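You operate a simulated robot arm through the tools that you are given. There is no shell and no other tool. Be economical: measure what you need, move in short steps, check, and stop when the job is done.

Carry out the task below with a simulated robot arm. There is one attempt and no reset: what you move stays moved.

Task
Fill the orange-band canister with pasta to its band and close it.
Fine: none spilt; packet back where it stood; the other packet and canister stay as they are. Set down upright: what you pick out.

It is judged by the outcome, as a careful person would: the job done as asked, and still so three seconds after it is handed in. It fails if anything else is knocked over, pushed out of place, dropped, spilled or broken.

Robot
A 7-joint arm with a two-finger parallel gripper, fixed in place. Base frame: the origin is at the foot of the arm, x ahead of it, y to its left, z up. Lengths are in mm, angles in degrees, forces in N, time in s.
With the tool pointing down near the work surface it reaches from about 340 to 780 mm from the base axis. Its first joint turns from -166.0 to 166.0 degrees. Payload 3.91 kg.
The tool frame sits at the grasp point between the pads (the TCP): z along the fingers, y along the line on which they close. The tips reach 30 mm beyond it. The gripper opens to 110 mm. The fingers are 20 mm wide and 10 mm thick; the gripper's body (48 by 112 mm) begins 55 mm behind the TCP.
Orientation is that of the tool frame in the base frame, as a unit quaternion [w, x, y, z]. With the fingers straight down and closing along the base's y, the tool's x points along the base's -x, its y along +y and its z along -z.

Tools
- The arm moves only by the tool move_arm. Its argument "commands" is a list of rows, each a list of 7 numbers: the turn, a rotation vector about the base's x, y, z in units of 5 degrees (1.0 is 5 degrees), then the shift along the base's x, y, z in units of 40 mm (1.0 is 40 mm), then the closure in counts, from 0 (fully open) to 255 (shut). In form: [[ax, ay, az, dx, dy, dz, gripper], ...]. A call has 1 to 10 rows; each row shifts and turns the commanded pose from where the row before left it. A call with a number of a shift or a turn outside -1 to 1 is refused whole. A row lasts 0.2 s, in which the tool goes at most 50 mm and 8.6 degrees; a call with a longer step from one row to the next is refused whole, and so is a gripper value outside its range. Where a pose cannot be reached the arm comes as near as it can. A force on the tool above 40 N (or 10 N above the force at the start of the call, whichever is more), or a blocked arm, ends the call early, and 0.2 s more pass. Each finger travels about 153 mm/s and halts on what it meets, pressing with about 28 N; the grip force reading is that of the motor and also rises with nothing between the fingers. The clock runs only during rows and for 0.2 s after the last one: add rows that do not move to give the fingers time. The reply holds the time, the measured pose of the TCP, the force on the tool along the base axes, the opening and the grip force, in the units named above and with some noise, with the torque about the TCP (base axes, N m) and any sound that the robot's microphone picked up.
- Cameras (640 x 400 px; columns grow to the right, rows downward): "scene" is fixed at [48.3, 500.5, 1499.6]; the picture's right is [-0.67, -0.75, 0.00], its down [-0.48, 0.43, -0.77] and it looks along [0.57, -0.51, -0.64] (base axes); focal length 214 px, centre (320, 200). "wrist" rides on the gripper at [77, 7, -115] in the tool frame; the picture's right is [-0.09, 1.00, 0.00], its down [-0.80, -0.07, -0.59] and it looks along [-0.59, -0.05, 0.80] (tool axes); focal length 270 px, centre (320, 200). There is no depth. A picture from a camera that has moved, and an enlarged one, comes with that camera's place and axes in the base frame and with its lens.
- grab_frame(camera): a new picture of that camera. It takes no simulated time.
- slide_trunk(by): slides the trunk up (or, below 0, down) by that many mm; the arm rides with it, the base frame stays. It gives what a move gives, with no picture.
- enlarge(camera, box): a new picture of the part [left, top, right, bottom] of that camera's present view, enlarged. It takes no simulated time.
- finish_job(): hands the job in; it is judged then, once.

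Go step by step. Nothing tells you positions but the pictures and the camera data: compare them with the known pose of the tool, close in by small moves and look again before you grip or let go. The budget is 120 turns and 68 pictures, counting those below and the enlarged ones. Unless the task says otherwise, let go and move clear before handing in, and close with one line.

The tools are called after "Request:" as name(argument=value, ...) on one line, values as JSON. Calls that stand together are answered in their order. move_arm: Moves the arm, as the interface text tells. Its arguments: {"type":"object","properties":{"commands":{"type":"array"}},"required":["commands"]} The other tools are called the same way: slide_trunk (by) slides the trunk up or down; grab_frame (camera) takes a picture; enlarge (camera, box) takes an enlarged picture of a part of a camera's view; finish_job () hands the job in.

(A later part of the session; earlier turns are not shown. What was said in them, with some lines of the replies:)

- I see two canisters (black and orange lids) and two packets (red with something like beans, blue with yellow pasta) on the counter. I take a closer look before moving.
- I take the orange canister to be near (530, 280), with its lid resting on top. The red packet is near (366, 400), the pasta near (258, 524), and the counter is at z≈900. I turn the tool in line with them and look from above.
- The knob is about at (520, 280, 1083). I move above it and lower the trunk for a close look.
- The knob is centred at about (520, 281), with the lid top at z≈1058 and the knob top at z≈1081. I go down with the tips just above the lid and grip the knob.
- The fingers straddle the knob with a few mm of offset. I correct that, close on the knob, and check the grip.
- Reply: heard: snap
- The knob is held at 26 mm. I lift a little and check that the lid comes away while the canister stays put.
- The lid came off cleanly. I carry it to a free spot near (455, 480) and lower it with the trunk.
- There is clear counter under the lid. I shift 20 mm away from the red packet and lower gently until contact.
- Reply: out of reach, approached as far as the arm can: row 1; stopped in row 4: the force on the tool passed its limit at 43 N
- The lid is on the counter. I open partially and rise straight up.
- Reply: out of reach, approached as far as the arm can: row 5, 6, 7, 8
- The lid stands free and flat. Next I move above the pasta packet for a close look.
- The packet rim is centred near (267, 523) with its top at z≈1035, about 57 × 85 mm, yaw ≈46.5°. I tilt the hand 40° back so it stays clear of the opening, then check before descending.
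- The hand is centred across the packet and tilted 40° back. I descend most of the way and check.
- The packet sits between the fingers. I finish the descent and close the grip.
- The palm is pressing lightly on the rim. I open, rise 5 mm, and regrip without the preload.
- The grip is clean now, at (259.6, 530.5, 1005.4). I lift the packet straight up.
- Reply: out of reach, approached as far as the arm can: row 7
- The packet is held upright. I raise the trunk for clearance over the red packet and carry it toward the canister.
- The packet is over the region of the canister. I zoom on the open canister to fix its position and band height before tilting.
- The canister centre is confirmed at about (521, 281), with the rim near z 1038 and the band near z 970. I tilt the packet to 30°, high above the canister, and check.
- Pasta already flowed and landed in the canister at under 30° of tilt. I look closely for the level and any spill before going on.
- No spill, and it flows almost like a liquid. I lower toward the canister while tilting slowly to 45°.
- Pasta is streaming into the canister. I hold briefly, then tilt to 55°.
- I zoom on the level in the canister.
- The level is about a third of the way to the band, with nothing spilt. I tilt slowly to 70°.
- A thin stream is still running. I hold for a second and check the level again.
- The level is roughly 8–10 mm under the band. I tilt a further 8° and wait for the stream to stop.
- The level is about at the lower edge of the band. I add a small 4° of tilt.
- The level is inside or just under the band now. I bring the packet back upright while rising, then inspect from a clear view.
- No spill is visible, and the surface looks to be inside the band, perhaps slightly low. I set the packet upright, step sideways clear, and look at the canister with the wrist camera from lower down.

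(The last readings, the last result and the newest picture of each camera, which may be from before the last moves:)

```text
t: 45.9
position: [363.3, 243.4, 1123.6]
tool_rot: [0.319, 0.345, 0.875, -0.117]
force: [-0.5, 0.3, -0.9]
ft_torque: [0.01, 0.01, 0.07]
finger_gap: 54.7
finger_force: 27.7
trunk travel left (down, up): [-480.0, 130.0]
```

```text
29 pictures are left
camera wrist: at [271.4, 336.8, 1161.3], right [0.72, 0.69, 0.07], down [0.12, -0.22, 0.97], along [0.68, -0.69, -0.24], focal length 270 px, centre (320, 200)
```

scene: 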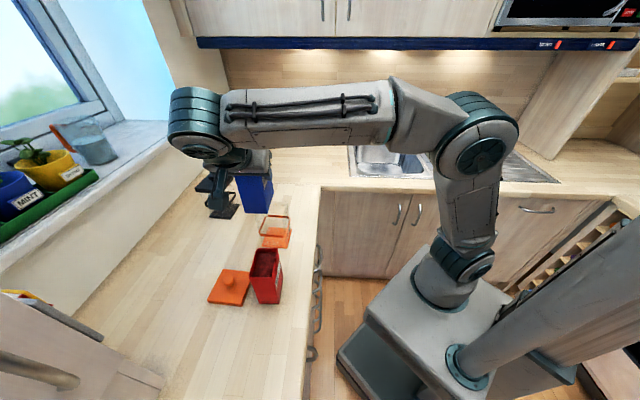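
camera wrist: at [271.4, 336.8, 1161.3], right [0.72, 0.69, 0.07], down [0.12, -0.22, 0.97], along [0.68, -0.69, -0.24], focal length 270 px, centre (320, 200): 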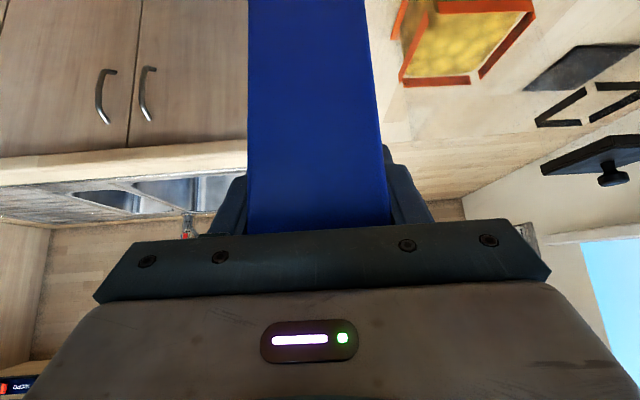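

The canister is at the top of the view. I lower another 60 mm to see the level nearly side-on.

Request:
move_arm(commands=[[0, 0, 0, 0, 0, -0.8, 255], [0, 0, 0, 0, 0, -0.8, 255], [0, 0, 0, 0, 0, 0, 255]])

Request:
enlarge(camera="wrist", box=[380, 0, 560, 150])

```text
t: 46.7
position: [362.2, 243.5, 1059.5]
tool_rot: [0.32, 0.344, 0.875, -0.118]
force: [-0.3, 0.0, -1.5]
ft_torque: [-0.03, 0.02, -0.02]
finger_gap: 54.7
finger_force: 28.8
trunk travel left (down, up): [-480.0, 130.0]
```

```text
2.67 times, centred on (470, 75) of wrist
camera zoom: at [271.1, 337.5, 1098.6], right [0.72, 0.69, 0.07], down [0.12, -0.22, 0.97], along [0.68, -0.69, -0.24], focal length 721 px, centre (-80, 533)
```

zoom: 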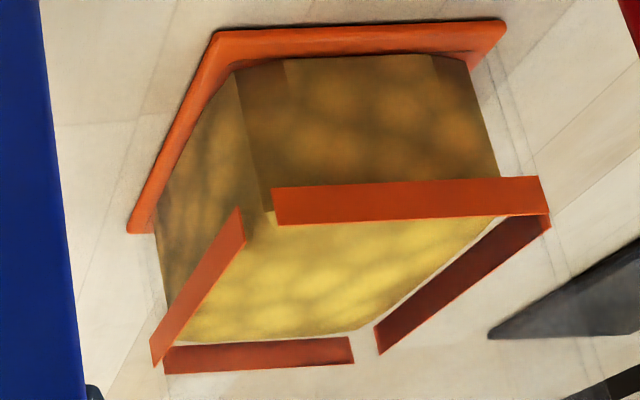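

The surface lies within the band all round and no pasta is on the counter. The packet goes back now: up, over, and down to where it was gripped.

Request:
move_arm(commands=[[0, 0, 0, 0, 0, 1, 255], [0, 0, 0, 0, 0, 1, 255], [0, 0, 0, 0, 0, 1, 255], [0, 0, 0, -0.36, 1, 0.1, 255], [0, 0, 0, -0.36, 1, 0.1, 255], [0, 0, 0, -0.36, 1, 0, 255], [0, 0, 0, -0.36, 1, 0, 255], [0, 0, 0, -0.36, 1, 0, 255], [0, 0, 0, -0.36, 1, 0, 255], [0, 0, 0, -0.36, 1, 0, 255]])

Request:
move_arm(commands=[[0, 0, 0, 0, 0.1, 0, 255], [0, 0, 0, 0, 0, 0, 255]])

Request:
slide_trunk(by=-80)

```text
t: 48.9
position: [262.0, 526.8, 1183.7]
tool_rot: [0.32, 0.344, 0.875, -0.119]
force: [-0.3, 0.1, 0.1]
ft_torque: [-0.02, 0.04, -0.02]
finger_gap: 54.6
finger_force: 28.1
trunk travel left (down, up): [-480.0, 130.0]
```

```text
t: 49.5
position: [263.0, 528.9, 1185.0]
tool_rot: [0.32, 0.345, 0.875, -0.118]
force: [-1.0, 1.4, -0.6]
ft_torque: [0.05, -0.02, 0.03]
finger_gap: 54.7
finger_force: 28.3
trunk travel left (down, up): [-480.0, 130.0]
```

```text
t: 50.7
position: [262.7, 527.9, 1105.3]
tool_rot: [0.319, 0.345, 0.875, -0.118]
force: [0.3, 0.3, -1.1]
ft_torque: [-0.01, 0.02, 0.01]
finger_gap: 54.8
finger_force: 27.4
trunk travel left (down, up): [-400.0, 210.0]
```

I am above the old spot. I descend most of the way with a small correction and check.

Request:
move_arm(commands=[[0, 0, 0, -0.05, 0.05, -0.8, 255], [0, 0, 0, 0, 0, -0.8, 255], [0, 0, 0, 0, 0, -0.6, 255], [0, 0, 0, 0, 0, 0, 255], [0, 0, 0, 0, 0, 0, 255]])

Request:
enlarge(camera="scene", box=[120, 240, 340, 400])

```text
t: 51.9
position: [260.3, 530.0, 1016.6]
tool_rot: [0.319, 0.345, 0.875, -0.118]
force: [-1.2, -0.6, -1.1]
ft_torque: [-0.02, 0.01, 0.01]
finger_gap: 54.7
finger_force: 28.1
trunk travel left (down, up): [-400.0, 210.0]
```

```text
2.50 times, centred on (230, 320) of scene
camera zoom: at [48.3, 500.5, 1499.6], right [-0.67, -0.75, 0.0], down [-0.48, 0.43, -0.77], along [0.57, -0.51, -0.64], focal length 536 px, centre (545, -100)
```

zoom: 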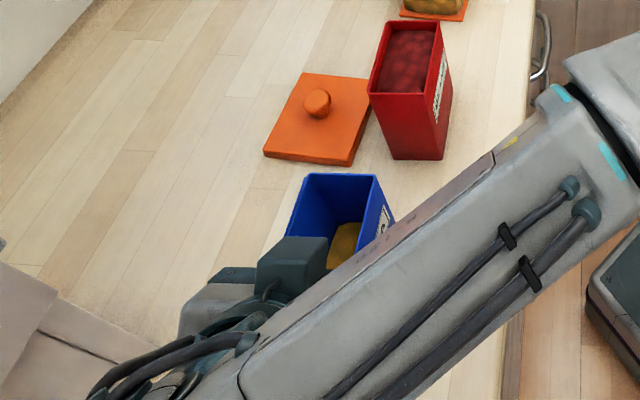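

I lower in small steps to contact.

Request:
move_arm(commands=[[0, 0, 0, 0, 0, -0.12, 255], [0, 0, 0, 0, 0, -0.1, 255], [0, 0, 0, 0, 0, 0, 255]])

Request:
enlarge(camera="scene", box=[120, 240, 340, 400])

```text
t: 52.7
position: [260.6, 529.6, 1008.0]
tool_rot: [0.319, 0.345, 0.875, -0.119]
force: [-0.9, -0.9, -0.9]
ft_torque: [0.01, 0.01, 0.01]
finger_gap: 54.8
finger_force: 27.5
trunk travel left (down, up): [-400.0, 210.0]
```

```text
2.50 times, centred on (230, 320) of scene
camera zoom: at [48.3, 500.5, 1499.6], right [-0.67, -0.75, 0.0], down [-0.48, 0.43, -0.77], along [0.57, -0.51, -0.64], focal length 536 px, centre (545, -100)
```

zoom: 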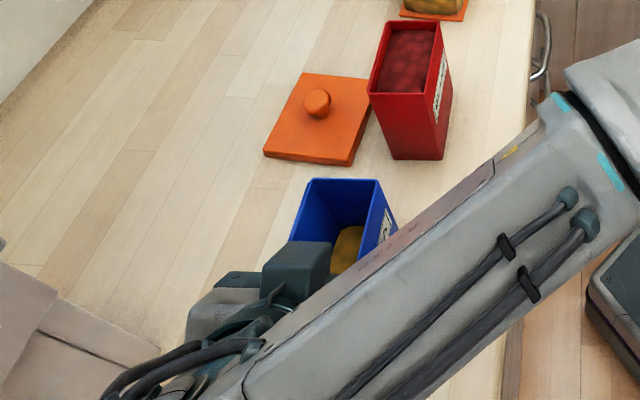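

The position matches the original. A few mm more, until the packet touches the counter.

Request:
move_arm(commands=[[0, 0, 0, 0, 0, -0.06, 255], [0, 0, 0, 0, 0, 0, 255], [0, 0, 0, 0, 0, 0, 255]])

```text
t: 53.5
position: [261.6, 529.7, 1007.1]
tool_rot: [0.319, 0.345, 0.875, -0.118]
force: [0.1, -0.4, -1.5]
ft_torque: [0.05, 0.0, 0.02]
finger_gap: 54.5
finger_force: 27.4
trunk travel left (down, up): [-400.0, 210.0]
```

Request:
move_arm(commands=[[0, 0, 0, 0, 0, -0.05, 255], [0, 0, 0, 0, 0, 0, 255], [0, 0, 0, 0, 0, 0, 255]])

```text
t: 54.3
position: [262.5, 530.6, 1004.3]
tool_rot: [0.319, 0.345, 0.875, -0.118]
force: [0.2, 0.2, -0.6]
ft_torque: [0.0, 0.0, 0.01]
finger_gap: 54.9
finger_force: 28.4
trunk travel left (down, up): [-400.0, 210.0]
```

There is no clear contact yet. I go 2 mm more.

Request:
move_arm(commands=[[0, 0, 0, 0, 0, -0.05, 255], [0, 0, 0, 0, 0, 0, 255], [0, 0, 0, 0, 0, 0, 255]])

```text
t: 55.1
position: [263.0, 530.3, 1003.0]
tool_rot: [0.32, 0.345, 0.874, -0.118]
force: [0.7, 2.3, 9.7]
ft_torque: [-0.4, -0.32, 0.06]
finger_gap: 54.8
finger_force: 27.4
trunk travel left (down, up): [-400.0, 210.0]
```

Contact at about 10 N. I open and back straight up.

Request:
move_arm(commands=[[0, 0, 0, 0, 0, 0.03, 255], [0, 0, 0, 0, 0, 0, 110], [0, 0, 0, 0, 0, 0, 60], [0, 0, 0, 0, 0, 0, 20], [0, 0, 0, 0, 0, 0.3, 10], [0, 0, 0, 0, 0, 0.6, 10], [0, 0, 0, 0, 0, 0.8, 10], [0, 0, 0, 0, 0, 0.8, 10], [0, 0, 0, 0, 0, 0.8, 10]])

Request:
enlarge(camera="scene", box=[120, 240, 340, 400])

```text
t: 57.1
position: [259.6, 529.9, 1138.0]
tool_rot: [0.319, 0.345, 0.875, -0.117]
force: [-0.2, -0.7, 0.1]
ft_torque: [0.02, -0.02, 0.0]
finger_gap: 105.7
finger_force: 0.0
trunk travel left (down, up): [-400.0, 210.0]
```

```text
2.50 times, centred on (230, 320) of scene
camera zoom: at [48.3, 500.5, 1499.6], right [-0.67, -0.75, 0.0], down [-0.48, 0.43, -0.77], along [0.57, -0.51, -0.64], focal length 536 px, centre (545, -100)
```

zoom: 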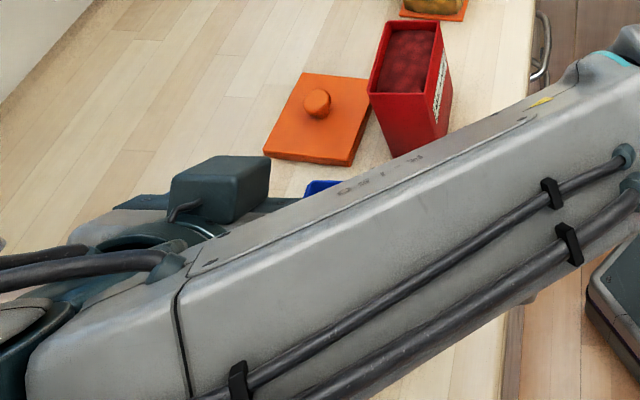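

The packet is standing. I bring the hand vertical again and go over to the lid.

Request:
move_arm(commands=[[0.688, 0.725, 0, 0.6, -0.12, 0.05, 10], [0.688, 0.725, 0, 0.6, -0.12, 0, 40], [0.688, 0.725, 0, 0.6, -0.12, 0, 80], [0.688, 0.725, 0, 0.6, -0.12, 0, 120], [0.688, 0.725, 0, 0.6, -0.12, 0, 120], [0.688, 0.725, 0, 0.6, -0.12, 0, 120], [0.688, 0.725, 0, 0.6, -0.12, 0, 120], [0.688, 0.725, 0, 0.6, -0.12, 0, 120], [0, 0, -0.3, 0, 0, 0, 120], [0, 0, 0, 0, 0, 0, 120]])

Request:
grab_frame(camera="wrist")

Request:
grab_frame(camera="scene")

```text
t: 59.3
position: [449.8, 486.8, 1134.0]
tool_rot: [0.002, 0.381, 0.925, 0.009]
force: [0.4, 0.3, -0.2]
ft_torque: [0.0, 0.03, -0.05]
finger_gap: 58.3
finger_force: 0.1
out of reach, approached as far as the arm can: row 8
trunk travel left (down, up): [-400.0, 210.0]
```

```text
24 pictures are left
camera wrist: at [399.7, 543.6, 1249.2], right [0.77, 0.64, 0.02], down [0.51, -0.63, 0.59], along [0.39, -0.44, -0.81], focal length 270 px, centre (320, 200)
```

wrist: 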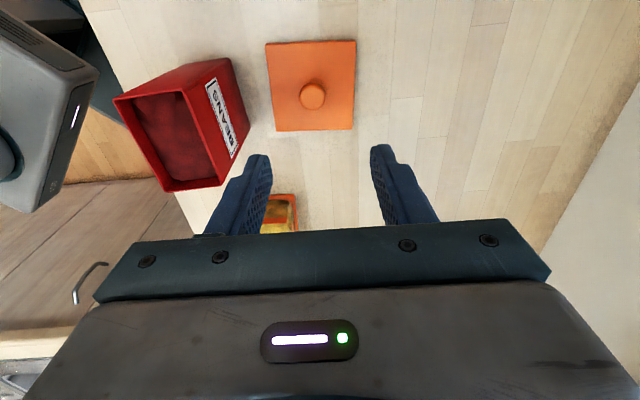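

```text
23 pictures are left
```

scene: 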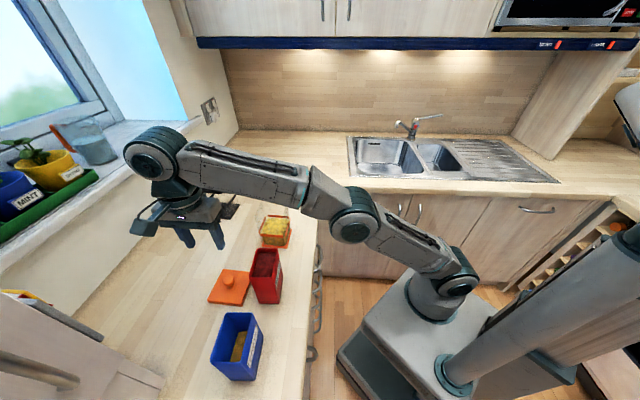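

The lid knob appears to be at about (450, 481). I descend to just above it and refine.

Request:
move_arm(commands=[[0, 0, 0, 0, -0.12, -0.8, 120], [0, 0, 0, 0, 0, -0.8, 120], [0, 0, 0, 0, 0, -0.8, 120], [0, 0, 0, 0, 0, -0.7, 120], [0, 0, 0, 0, 0, 0, 120]])

Request:
grab_frame(camera="wrist")

```text
t: 60.5
position: [448.7, 483.0, 1010.0]
tool_rot: [0.002, 0.383, 0.924, 0.01]
force: [-0.2, -0.1, 0.4]
ft_torque: [0.01, -0.01, -0.01]
finger_gap: 58.5
finger_force: 0.0
trunk travel left (down, up): [-400.0, 210.0]
```

```text
22 pictures are left
camera wrist: at [398.4, 538.8, 1125.0], right [0.77, 0.64, 0.02], down [0.51, -0.63, 0.59], along [0.39, -0.44, -0.81], focal length 270 px, centre (320, 200)
```

wrist: 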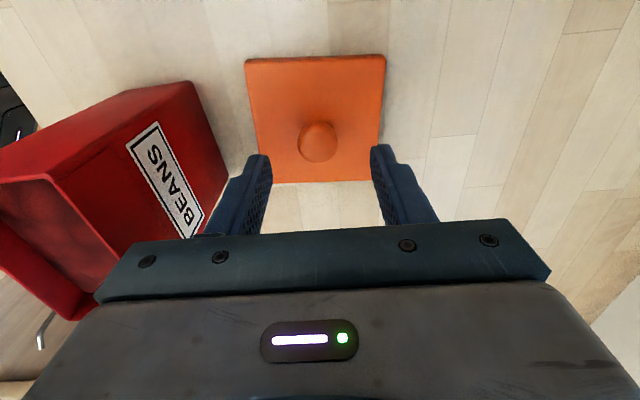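

The knob is at about (451, 479). I correct the slight hand tilt and offset, descend, and grip.

Request:
move_arm(commands=[[-0.195, 0.13, 0, 0.07, -0.09, -0.3, 120], [0, 0, 0, 0, 0, -0.6, 120], [0, 0, 0, 0, 0, -0.35, 120], [0, 0, 0, 0, 0, 0, 120]])

Request:
grab_frame(camera="wrist")

Request:
enlarge(camera="scene", box=[160, 220, 300, 340])

```text
t: 61.5
position: [452.6, 476.6, 960.2]
tool_rot: [0.001, 0.382, 0.924, -0.001]
force: [0.0, -0.1, 0.0]
ft_torque: [-0.01, -0.02, -0.03]
finger_gap: 58.2
finger_force: 0.1
trunk travel left (down, up): [-400.0, 210.0]
```

```text
21 pictures are left
camera wrist: at [403.0, 536.6, 1074.4], right [0.77, 0.64, 0.0], down [0.52, -0.61, 0.6], along [0.38, -0.46, -0.8], focal length 270 px, centre (320, 200)
```

wrist: 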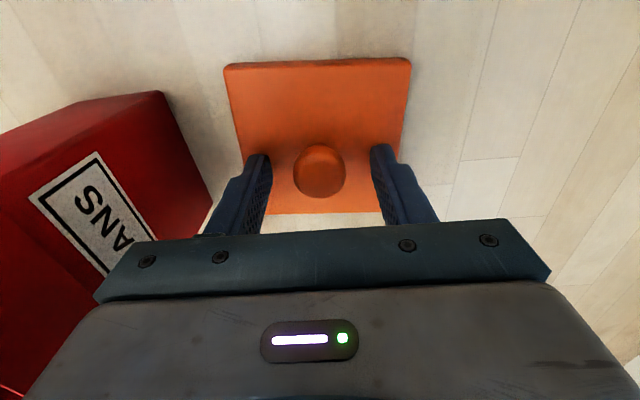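

```text
3.33 times, centred on (230, 280) of scene
camera zoom: at [48.3, 500.5, 1499.6], right [-0.67, -0.75, 0.0], down [-0.48, 0.43, -0.77], along [0.57, -0.51, -0.64], focal length 715 px, centre (620, -67)
```

zoom: 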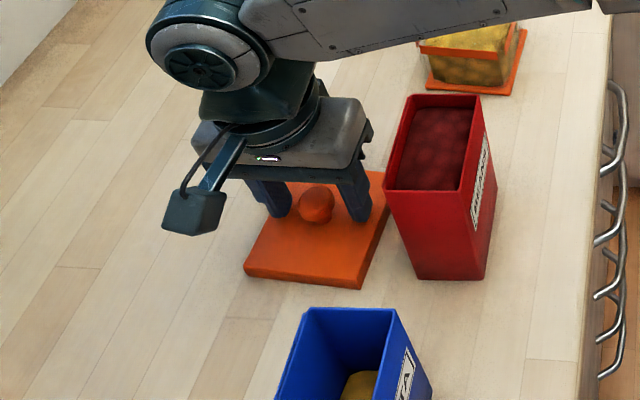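

I make a final small correction and close on the knob.

Request:
move_arm(commands=[[0, 0, 0, 0.03, -0.1, -0.08, 120], [0, 0, 0, 0, 0, 0, 170], [0, 0, 0, 0, 0, 0, 255], [0, 0, 0, 0, 0, 0, 255], [0, 0, 0, 0, 0, 0, 255]])

Request:
grab_frame(camera="wrist")

```text
t: 62.7
position: [454.6, 473.6, 958.2]
tool_rot: [0.0, 0.382, 0.924, 0.0]
force: [0.7, -0.2, 0.1]
ft_torque: [-0.03, 0.07, 0.03]
finger_gap: 25.8
finger_force: 28.4
trunk travel left (down, up): [-400.0, 210.0]
```

```text
19 pictures are left
camera wrist: at [404.3, 532.6, 1071.6], right [0.77, 0.64, 0.0], down [0.52, -0.62, 0.6], along [0.38, -0.46, -0.8], focal length 270 px, centre (320, 200)
```

wrist: 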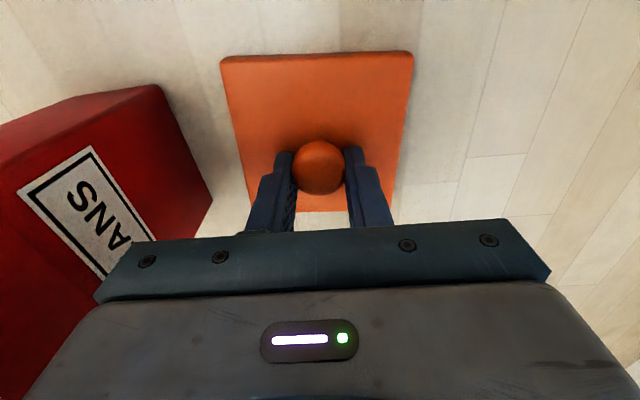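

The knob is gripped, held about 4 mm further back than the first time. I lift and check the hold.

Request:
move_arm(commands=[[0, 0, 0, 0, 0, 0.5, 255], [0, 0, 0, 0, 0, 0.9, 255], [0, 0, 0, 0, 0, 0.9, 255], [0, 0, 0, 0, 0, 0.9, 255], [0, 0, 0, 0, 0, 0.9, 255], [0, 0, 0, 0, 0, 0.3, 255], [0, 0, 0, 0, 0, 0, 255]])

Request:
move_arm(commands=[[0, 0, 0, 0.3, -0.82, 0, 255], [0, 0, 0, 0.3, -0.82, 0, 255], [0, 0, 0, 0.3, -0.82, 0, 255], [0, 0, 0, 0.3, -0.82, 0, 255], [0, 0, 0, 0.3, -0.82, 0, 255], [0, 0, 0, 0.28, -0.82, 0, 255], [0, 0, 0, 0, 0, 0, 255], [0, 0, 0, 0, 0, 0, 255]])

Request:
grab_frame(camera="wrist")

Request:
enlarge(camera="scene", box=[220, 140, 320, 260])

```text
t: 64.3
position: [454.9, 474.5, 1134.2]
tool_rot: [0.001, 0.383, 0.924, 0.0]
force: [0.3, 0.0, 0.5]
ft_torque: [-0.02, 0.03, -0.02]
finger_gap: 26.1
finger_force: 28.1
trunk travel left (down, up): [-400.0, 210.0]
```

```text
t: 66.1
position: [527.2, 278.3, 1133.8]
tool_rot: [0.0, 0.382, 0.924, 0.0]
force: [0.1, 0.0, 1.1]
ft_torque: [0.02, -0.05, 0.02]
finger_gap: 26.3
finger_force: 27.9
trunk travel left (down, up): [-400.0, 210.0]
```

```text
18 pictures are left
camera wrist: at [477.4, 336.6, 1248.1], right [0.77, 0.64, 0.0], down [0.52, -0.61, 0.6], along [0.38, -0.46, -0.8], focal length 270 px, centre (320, 200)
```

wrist: 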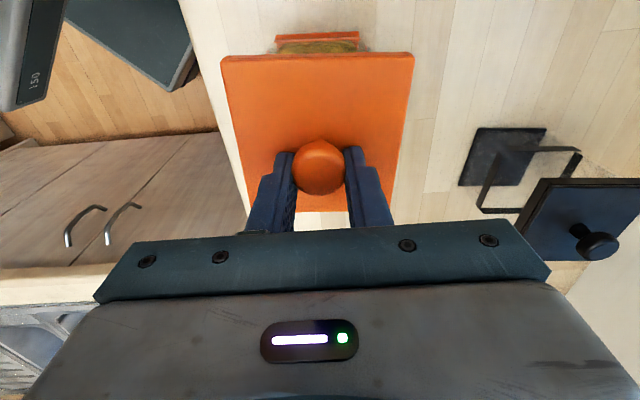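

```text
3.33 times, centred on (270, 200) of scene
camera zoom: at [48.3, 500.5, 1499.6], right [-0.67, -0.75, 0.0], down [-0.48, 0.43, -0.77], along [0.57, -0.51, -0.64], focal length 715 px, centre (487, 200)
```

zoom: 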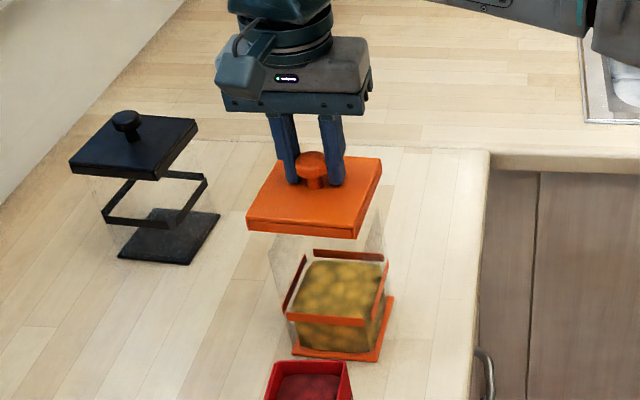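

The alignment looks close, with the lid about 2–3 mm too far toward the window side. I correct that and lower toward the rim.

Request:
move_arm(commands=[[0, 0, 0, -0.04, -0.055, -0.3, 255], [0, 0, 0, 0, 0, -0.4, 255], [0, 0, 0, 0, 0, -0.1, 255], [0, 0, 0, 0, 0, 0, 255], [0, 0, 0, 0, 0, 0, 255]])

Request:
enlarge(camera="scene", box=[240, 180, 310, 250])

Request:
enlarge(camera="wrist", box=[200, 0, 440, 150])

```text
t: 67.3
position: [523.4, 274.8, 1101.2]
tool_rot: [0.001, 0.382, 0.924, 0.0]
force: [-0.5, 0.1, -1.0]
ft_torque: [0.02, -0.03, -0.03]
finger_gap: 26.3
finger_force: 28.0
trunk travel left (down, up): [-400.0, 210.0]
```

```text
5.71 times, centred on (275, 215) of scene
camera zoom: at [48.3, 500.5, 1499.6], right [-0.67, -0.75, 0.0], down [-0.48, 0.43, -0.77], along [0.57, -0.51, -0.64], focal length 1226 px, centre (577, 114)
```

zoom: 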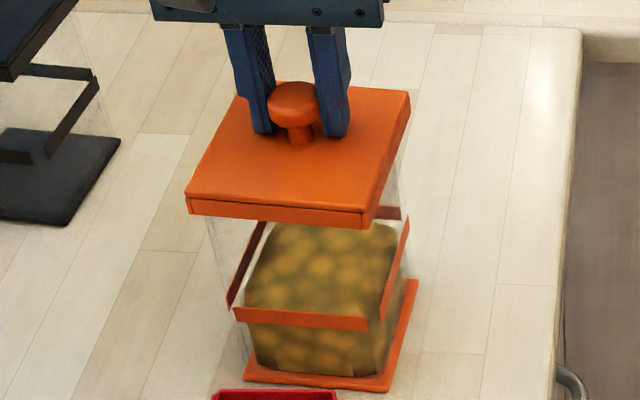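

```text
2.67 times, centred on (320, 75) of wrist
camera zoom: at [474.1, 333.9, 1215.4], right [0.77, 0.64, 0.0], down [0.52, -0.62, 0.6], along [0.38, -0.46, -0.8], focal length 721 px, centre (320, 533)
```

zoom: 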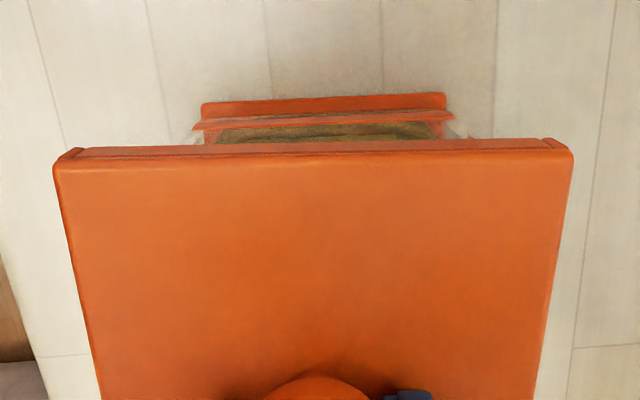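

The alignment is within a couple of mm. I apply a 1.5 mm correction and lower gently in small steps, watching the force.

Request:
move_arm(commands=[[0, 0, 0, 0.028, 0.028, 0, 255], [0, 0, 0, 0, 0, -0.1, 255], [0, 0, 0, 0, 0, -0.1, 255], [0, 0, 0, 0, 0, 0, 255], [0, 0, 0, 0, 0, 0, 255]])

```text
t: 68.5
position: [524.6, 276.5, 1096.7]
tool_rot: [0.004, 0.382, 0.924, 0.004]
force: [7.3, 3.3, 38.7]
ft_torque: [-0.3, -0.47, 0.19]
finger_gap: 26.4
finger_force: 27.7
trunk travel left (down, up): [-400.0, 210.0]
```

The lid edge touches the rim about 6 mm above its seat, with contact on the far side. I back off, shift slightly forward and toward the window side, and try again gently.

Request:
move_arm(commands=[[0, 0, 0, 0, 0, 0.12, 255], [0, 0, 0, 0.06, -0.005, 0, 255], [0, 0, 0, 0, 0, 0, 255]])

Request:
enlarge(camera="scene", box=[250, 190, 300, 230])

Request:
move_arm(commands=[[0, 0, 0, 0, 0, -0.06, 255], [0, 0, 0, 0, 0, -0.04, 255], [0, 0, 0, 0, 0, 0, 255]])

```text
t: 69.3
position: [528.1, 274.3, 1096.4]
tool_rot: [0.001, 0.382, 0.924, -0.001]
force: [-4.3, -1.0, 10.5]
ft_torque: [-0.06, -0.09, -0.01]
finger_gap: 26.0
finger_force: 27.9
trunk travel left (down, up): [-400.0, 210.0]
```

```text
10.00 times, centred on (275, 210) of scene
camera zoom: at [48.3, 500.5, 1499.6], right [-0.67, -0.75, 0.0], down [-0.48, 0.43, -0.77], along [0.57, -0.51, -0.64], focal length 2145 px, centre (770, 100)
```

zoom: 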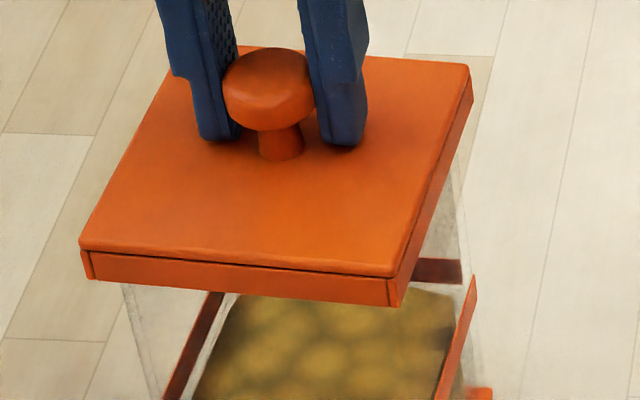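

```text
t: 70.1
position: [526.3, 275.2, 1096.5]
tool_rot: [0.003, 0.382, 0.924, 0.002]
force: [4.1, 3.3, 27.5]
ft_torque: [-1.06, -0.48, 0.13]
finger_gap: 26.2
finger_force: 28.4
trunk travel left (down, up): [-400.0, 210.0]
```

Still resting high. I compare with the original closed-lid view using the same zoom.

Request:
enlarge(camera="scene", box=[180, 160, 340, 260])

```text
4.00 times, centred on (260, 210) of scene
camera zoom: at [48.3, 500.5, 1499.6], right [-0.67, -0.75, 0.0], down [-0.48, 0.43, -0.77], along [0.57, -0.51, -0.64], focal length 858 px, centre (560, 160)
```

zoom: 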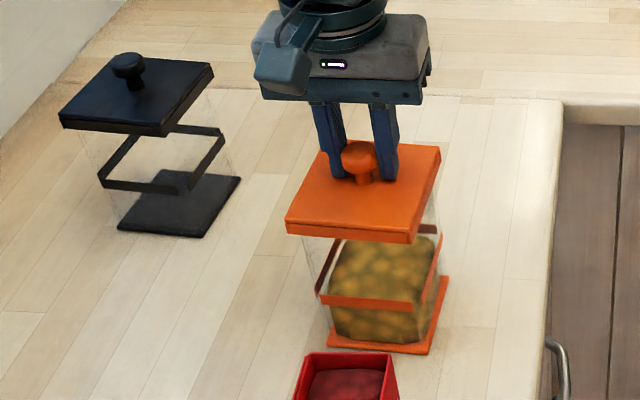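

Compared with the original, the lid sits about 4 mm too far forward. I raise it, shift back by that much, and lower again.

Request:
move_arm(commands=[[0, 0, 0, 0, 0, 0.15, 255], [0, 0, 0, -0.07, 0.067, 0, 255], [0, 0, 0, 0, 0, 0, 255], [0, 0, 0, 0, 0, -0.08, 255], [0, 0, 0, 0, 0, -0.06, 255], [0, 0, 0, 0, 0, 0, 255]])

```text
t: 71.5
position: [523.7, 278.2, 1095.3]
tool_rot: [0.003, 0.383, 0.924, 0.002]
force: [4.3, 3.2, 20.4]
ft_torque: [-0.56, -0.72, 0.13]
finger_gap: 26.1
finger_force: 28.1
trunk travel left (down, up): [-400.0, 210.0]
```

Contact is still on the far side, with less height to go. I look closely at the gap between lid and rim.

Request:
enlarge(camera="scene", box=[248, 192, 298, 232])

Request:
enlarge(camera="wrist", box=[200, 0, 440, 150])

```text
10.00 times, centred on (273, 212) of scene
camera zoom: at [48.3, 500.5, 1499.6], right [-0.67, -0.75, 0.0], down [-0.48, 0.43, -0.77], along [0.57, -0.51, -0.64], focal length 2145 px, centre (790, 80)
```

zoom: 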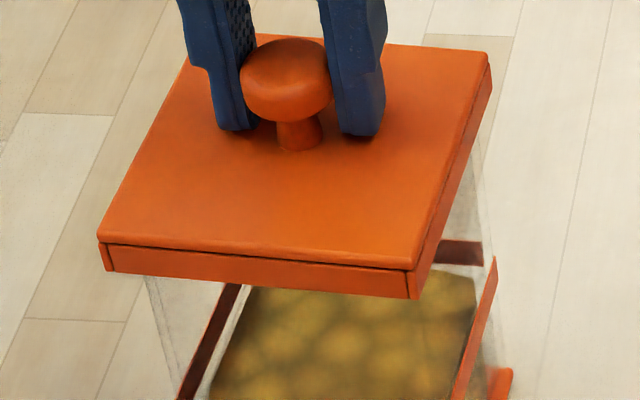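

```text
2.67 times, centred on (320, 75) of wrist
camera zoom: at [473.9, 336.5, 1210.2], right [0.77, 0.64, 0.01], down [0.51, -0.62, 0.6], along [0.39, -0.45, -0.8], focal length 721 px, centre (320, 533)
```

zoom: 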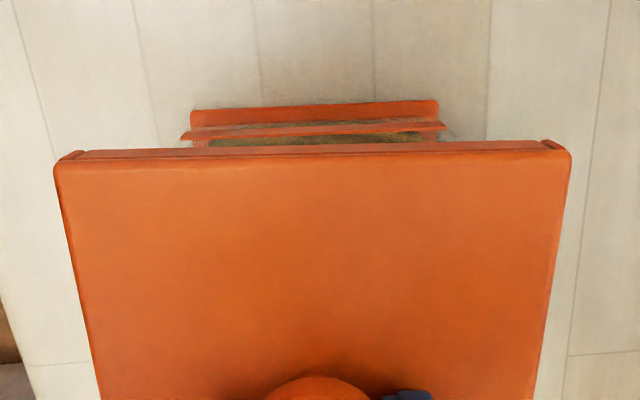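

The references show the lid is within about 1 mm of aligned and level, so it likely needs a firm press to seat. I nudge it 1 mm and press gradually.

Request:
move_arm(commands=[[0, 0, 0, 0, 0, 0.08, 255], [0, 0, 0, 0, -0.027, 0, 255], [0, 0, 0, 0, 0, -0.08, 255], [0, 0, 0, 0, 0, -0.05, 255], [0, 0, 0, 0, 0, -0.05, 255], [0, 0, 0, 0, 0, 0, 255]])

```text
t: 72.9
position: [523.9, 277.0, 1096.6]
tool_rot: [0.004, 0.382, 0.924, 0.003]
force: [-0.2, 1.0, 13.0]
ft_torque: [-0.65, 0.02, 0.03]
finger_gap: 26.0
finger_force: 28.0
trunk travel left (down, up): [-400.0, 210.0]
stopped in row 6: the force on the tool passed its limit at 40 N (the readings are from after the stop); the commanded pose is now the measured one
```

The corner contact and the edge slopes show the lid is turned about 2° clockwise relative to the canister. I raise it, turn it 2° back, level the hand, and compare the edges.

Request:
move_arm(commands=[[0, 0, 0, 0, 0, 0.2, 255], [-0.03, 0.11, 0.4, 0, 0, 0, 255], [0, 0, 0, 0, 0, 0, 255]])

Request:
enlarge(camera="wrist", box=[200, 0, 440, 150])

Request:
enlarge(camera="scene", box=[240, 190, 310, 250])

```text
t: 73.7
position: [525.7, 277.8, 1101.7]
tool_rot: [-0.001, 0.366, 0.931, 0.0]
force: [-0.3, 0.5, -0.3]
ft_torque: [-0.02, 0.01, -0.01]
finger_gap: 26.3
finger_force: 28.2
trunk travel left (down, up): [-400.0, 210.0]
```

```text
2.67 times, centred on (320, 75) of wrist
camera zoom: at [474.2, 334.0, 1216.0], right [0.74, 0.67, 0.0], down [0.54, -0.6, 0.59], along [0.4, -0.44, -0.81], focal length 721 px, centre (320, 533)
```

zoom: 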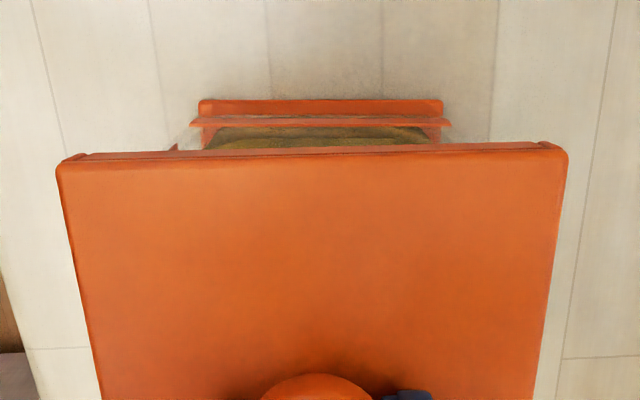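

```text
6.67 times, centred on (275, 220) of scene
camera zoom: at [48.3, 500.5, 1499.6], right [-0.67, -0.75, 0.0], down [-0.48, 0.43, -0.77], along [0.57, -0.51, -0.64], focal length 1430 px, centre (620, 67)
```

zoom: 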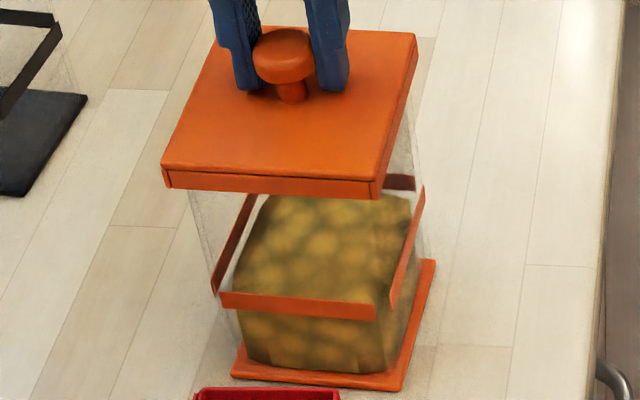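

The yaw is now nearly matched, about 0.5° over. I fine-tune by 0.5° and 1 mm toward the window side, and lower again.

Request:
move_arm(commands=[[0, 0, -0.1, 0.028, 0.008, 0, 255], [0, 0, 0, 0, 0, 0, 255], [0, 0, 0, 0, 0, -0.1, 255], [0, 0, 0, 0, 0, -0.08, 255], [0, 0, 0, 0, 0, -0.04, 255], [0, 0, 0, 0, 0, 0, 255]])

```text
t: 75.1
position: [525.3, 277.9, 1095.1]
tool_rot: [0.001, 0.37, 0.929, 0.002]
force: [6.1, 3.0, 23.2]
ft_torque: [-0.67, -0.79, 0.2]
finger_gap: 26.2
finger_force: 27.7
trunk travel left (down, up): [-400.0, 210.0]
```

The lid is centred to within a mm but seems to be held up on the far edge by the grip. I ease the pressure and open the fingers so it can settle on the rim by itself, then look.

Request:
move_arm(commands=[[0, 0, 0, 0, 0, 0.05, 255], [0, 0, 0, 0, 0, 0, 255], [0, 0, 0, 0, 0, 0, 190], [0, 0, 0, 0, 0, 0, 150], [0, 0, 0, 0, 0, 0, 120], [0, 0, 0, 0, 0, 0, 120]])

Request:
enlarge(camera="scene", box=[240, 190, 310, 250])

```text
t: 76.5
position: [525.8, 277.7, 1094.6]
tool_rot: [-0.002, 0.369, 0.929, 0.0]
force: [0.0, 0.2, 0.1]
ft_torque: [-0.01, 0.03, 0.03]
finger_gap: 58.2
finger_force: 0.1
trunk travel left (down, up): [-400.0, 210.0]
```

```text
6.67 times, centred on (275, 220) of scene
camera zoom: at [48.3, 500.5, 1499.6], right [-0.67, -0.75, 0.0], down [-0.48, 0.43, -0.77], along [0.57, -0.51, -0.64], focal length 1430 px, centre (620, 67)
```

zoom: 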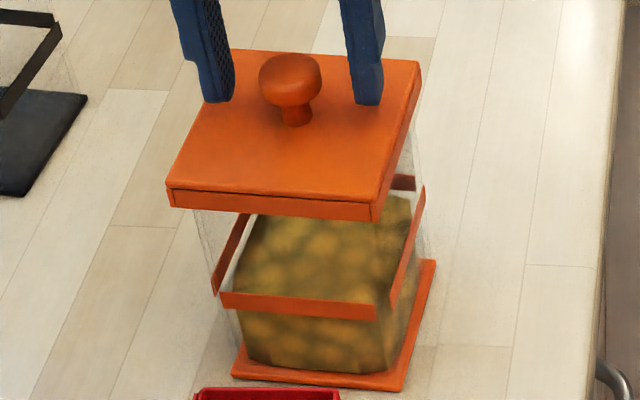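

Released, the lid dropped down and now matches the original closed position. I withdraw upward and verify in the identical zoom.

Request:
move_arm(commands=[[0, 0, 0, 0, 0, 0.4, 120], [0, 0, 0, 0, 0, 0.8, 120], [0, 0, 0, 0, 0, 0.8, 120], [0, 0, 0, 0, 0, 0, 120]])

Request:
enlarge(camera="scene", box=[180, 160, 340, 260])

Request:
grab_frame(camera="wrist")

```text
t: 77.5
position: [524.4, 276.0, 1175.2]
tool_rot: [-0.001, 0.369, 0.929, -0.001]
force: [-0.4, 0.6, -0.4]
ft_torque: [-0.02, 0.01, -0.01]
finger_gap: 58.0
finger_force: 0.1
trunk travel left (down, up): [-400.0, 210.0]
```

```text
4.00 times, centred on (260, 210) of scene
camera zoom: at [48.3, 500.5, 1499.6], right [-0.67, -0.75, 0.0], down [-0.48, 0.43, -0.77], along [0.57, -0.51, -0.64], focal length 858 px, centre (560, 160)
```

zoom: 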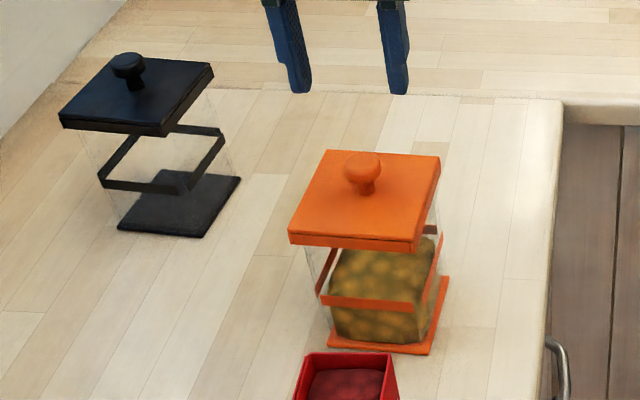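

```text
6 pictures are left
camera wrist: at [474.0, 333.5, 1290.9], right [0.75, 0.66, 0.0], down [0.54, -0.6, 0.59], along [0.39, -0.45, -0.81], focal length 270 px, centre (320, 200)
```

wrist: 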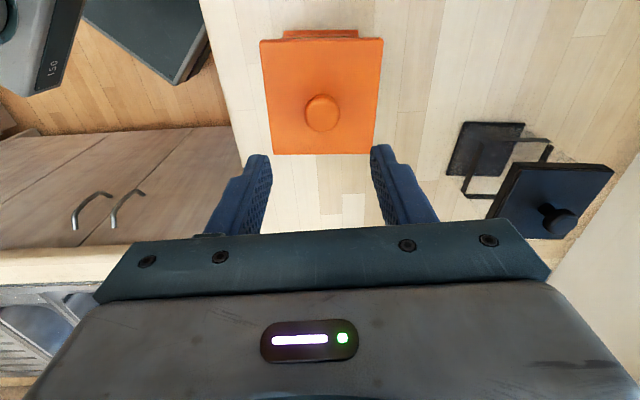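

The lid now sits exactly as at the start. I press gently on top of the knob with closed fingertips to be sure it is fully home.

Request:
move_arm(commands=[[0, 0, 0, -0.08, 0.09, 0, 255], [0, 0, 0, 0, 0, 0, 255], [0, 0, 0, 0, 0, -0.7, 255], [0, 0, 0, 0, 0, -0.7, 255], [0, 0, 0, 0, 0, -0.1, 255], [0, 0, 0, 0, 0, 0, 255]])

Request:
enlarge(camera="scene", box=[220, 140, 320, 260])

```text
t: 78.9
position: [523.4, 279.9, 1114.3]
tool_rot: [-0.001, 0.37, 0.929, 0.0]
force: [0.6, -1.0, 1.3]
ft_torque: [0.01, 0.03, 0.02]
finger_gap: 0.0
finger_force: 27.8
trunk travel left (down, up): [-400.0, 210.0]
heard: snap
```

```text
3.33 times, centred on (270, 200) of scene
camera zoom: at [48.3, 500.5, 1499.6], right [-0.67, -0.75, 0.0], down [-0.48, 0.43, -0.77], along [0.57, -0.51, -0.64], focal length 715 px, centre (487, 200)
```

zoom: 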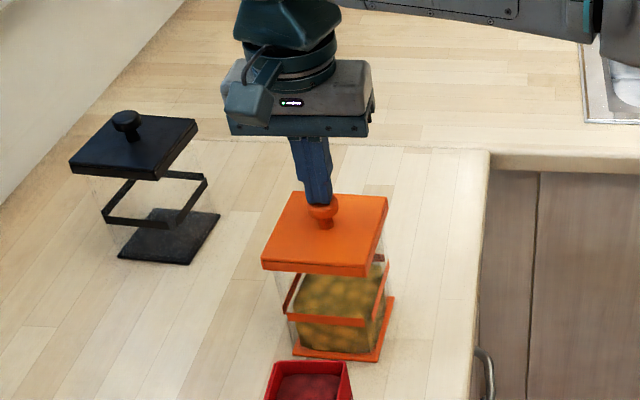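

The snap is just the fingers meeting. A light press follows.

Request:
move_arm(commands=[[0, 0, 0, 0, 0, -0.07, 255], [0, 0, 0, 0, 0, -0.04, 255], [0, 0, 0, 0, 0, 0, 255]])

```text
t: 79.7
position: [523.0, 278.9, 1114.1]
tool_rot: [0.001, 0.371, 0.929, 0.003]
force: [9.1, 4.3, 35.6]
ft_torque: [0.1, -0.25, 0.07]
finger_gap: 0.0
finger_force: 28.0
trunk travel left (down, up): [-400.0, 210.0]
```

It is firm at 36 N with no travel, so the lid is home. I withdraw and take a last look.

Request:
move_arm(commands=[[0, 0, 0, 0, 0, 0.3, 255], [0, 0, 0, 0, 0, 0.8, 255], [0, 0, 0, 0, 0, 0.9, 255], [0, 0, 0, 0, 0, 0.9, 200], [0, 0, 0, -0.7, -0.7, 0.2, 150], [0, 0, 0, -0.7, -0.7, 0, 150], [0, 0, 0, -0.7, -0.7, 0, 150], [0, 0, 0, -0.7, -0.7, 0, 150], [0, 0, 0, 0, 0, 0, 150]])

Request:
grab_frame(camera="scene")

Request:
enlarge(camera="scene", box=[180, 230, 340, 390])

Request:
enlarge(camera="scene", box=[180, 160, 340, 260])

```text
t: 81.7
position: [411.1, 168.6, 1232.0]
tool_rot: [-0.002, 0.37, 0.929, 0.0]
force: [-0.7, -0.7, -0.4]
ft_torque: [0.01, 0.02, 0.06]
finger_gap: 45.0
finger_force: 0.1
trunk travel left (down, up): [-400.0, 210.0]
```

```text
4 pictures are left
```

scene: 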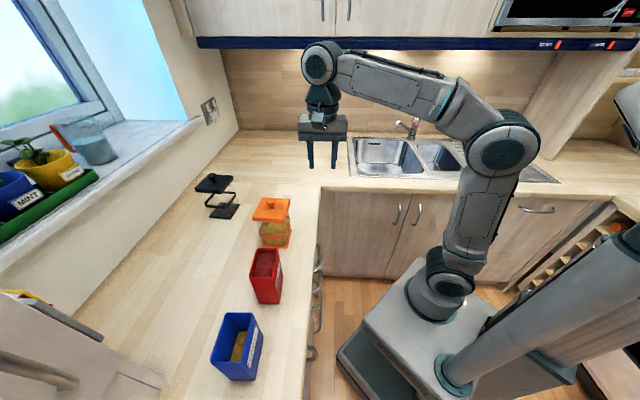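

```text
2.50 times, centred on (260, 310) of scene
camera zoom: at [48.3, 500.5, 1499.6], right [-0.67, -0.75, 0.0], down [-0.48, 0.43, -0.77], along [0.57, -0.51, -0.64], focal length 536 px, centre (470, -75)
```

zoom: 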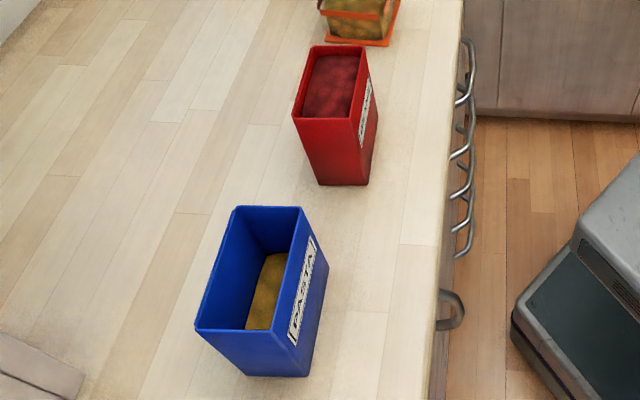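

```text
4.00 times, centred on (260, 210) of scene
camera zoom: at [48.3, 500.5, 1499.6], right [-0.67, -0.75, 0.0], down [-0.48, 0.43, -0.77], along [0.57, -0.51, -0.64], focal length 858 px, centre (560, 160)
```

zoom: 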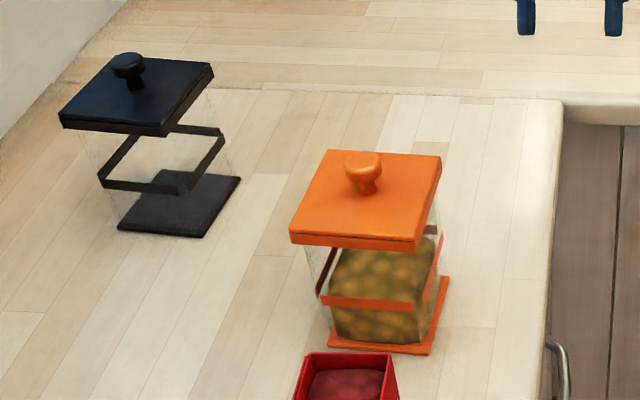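

The canister is closed, with pasta at its band. The packet stands within about 3 mm of its old spot, everything else is untouched, nothing is spilt, and the arm is clear.

Request:
finish_job()

```text
The job is handed in.
```

The orange-band canister is filled with pasta to its band, just below the band's middle, and its lid is back on and firmly seated. I saw no spill. The pasta packet is upright about 3 mm from where it stood, and the bean packet and black canister were not touched.
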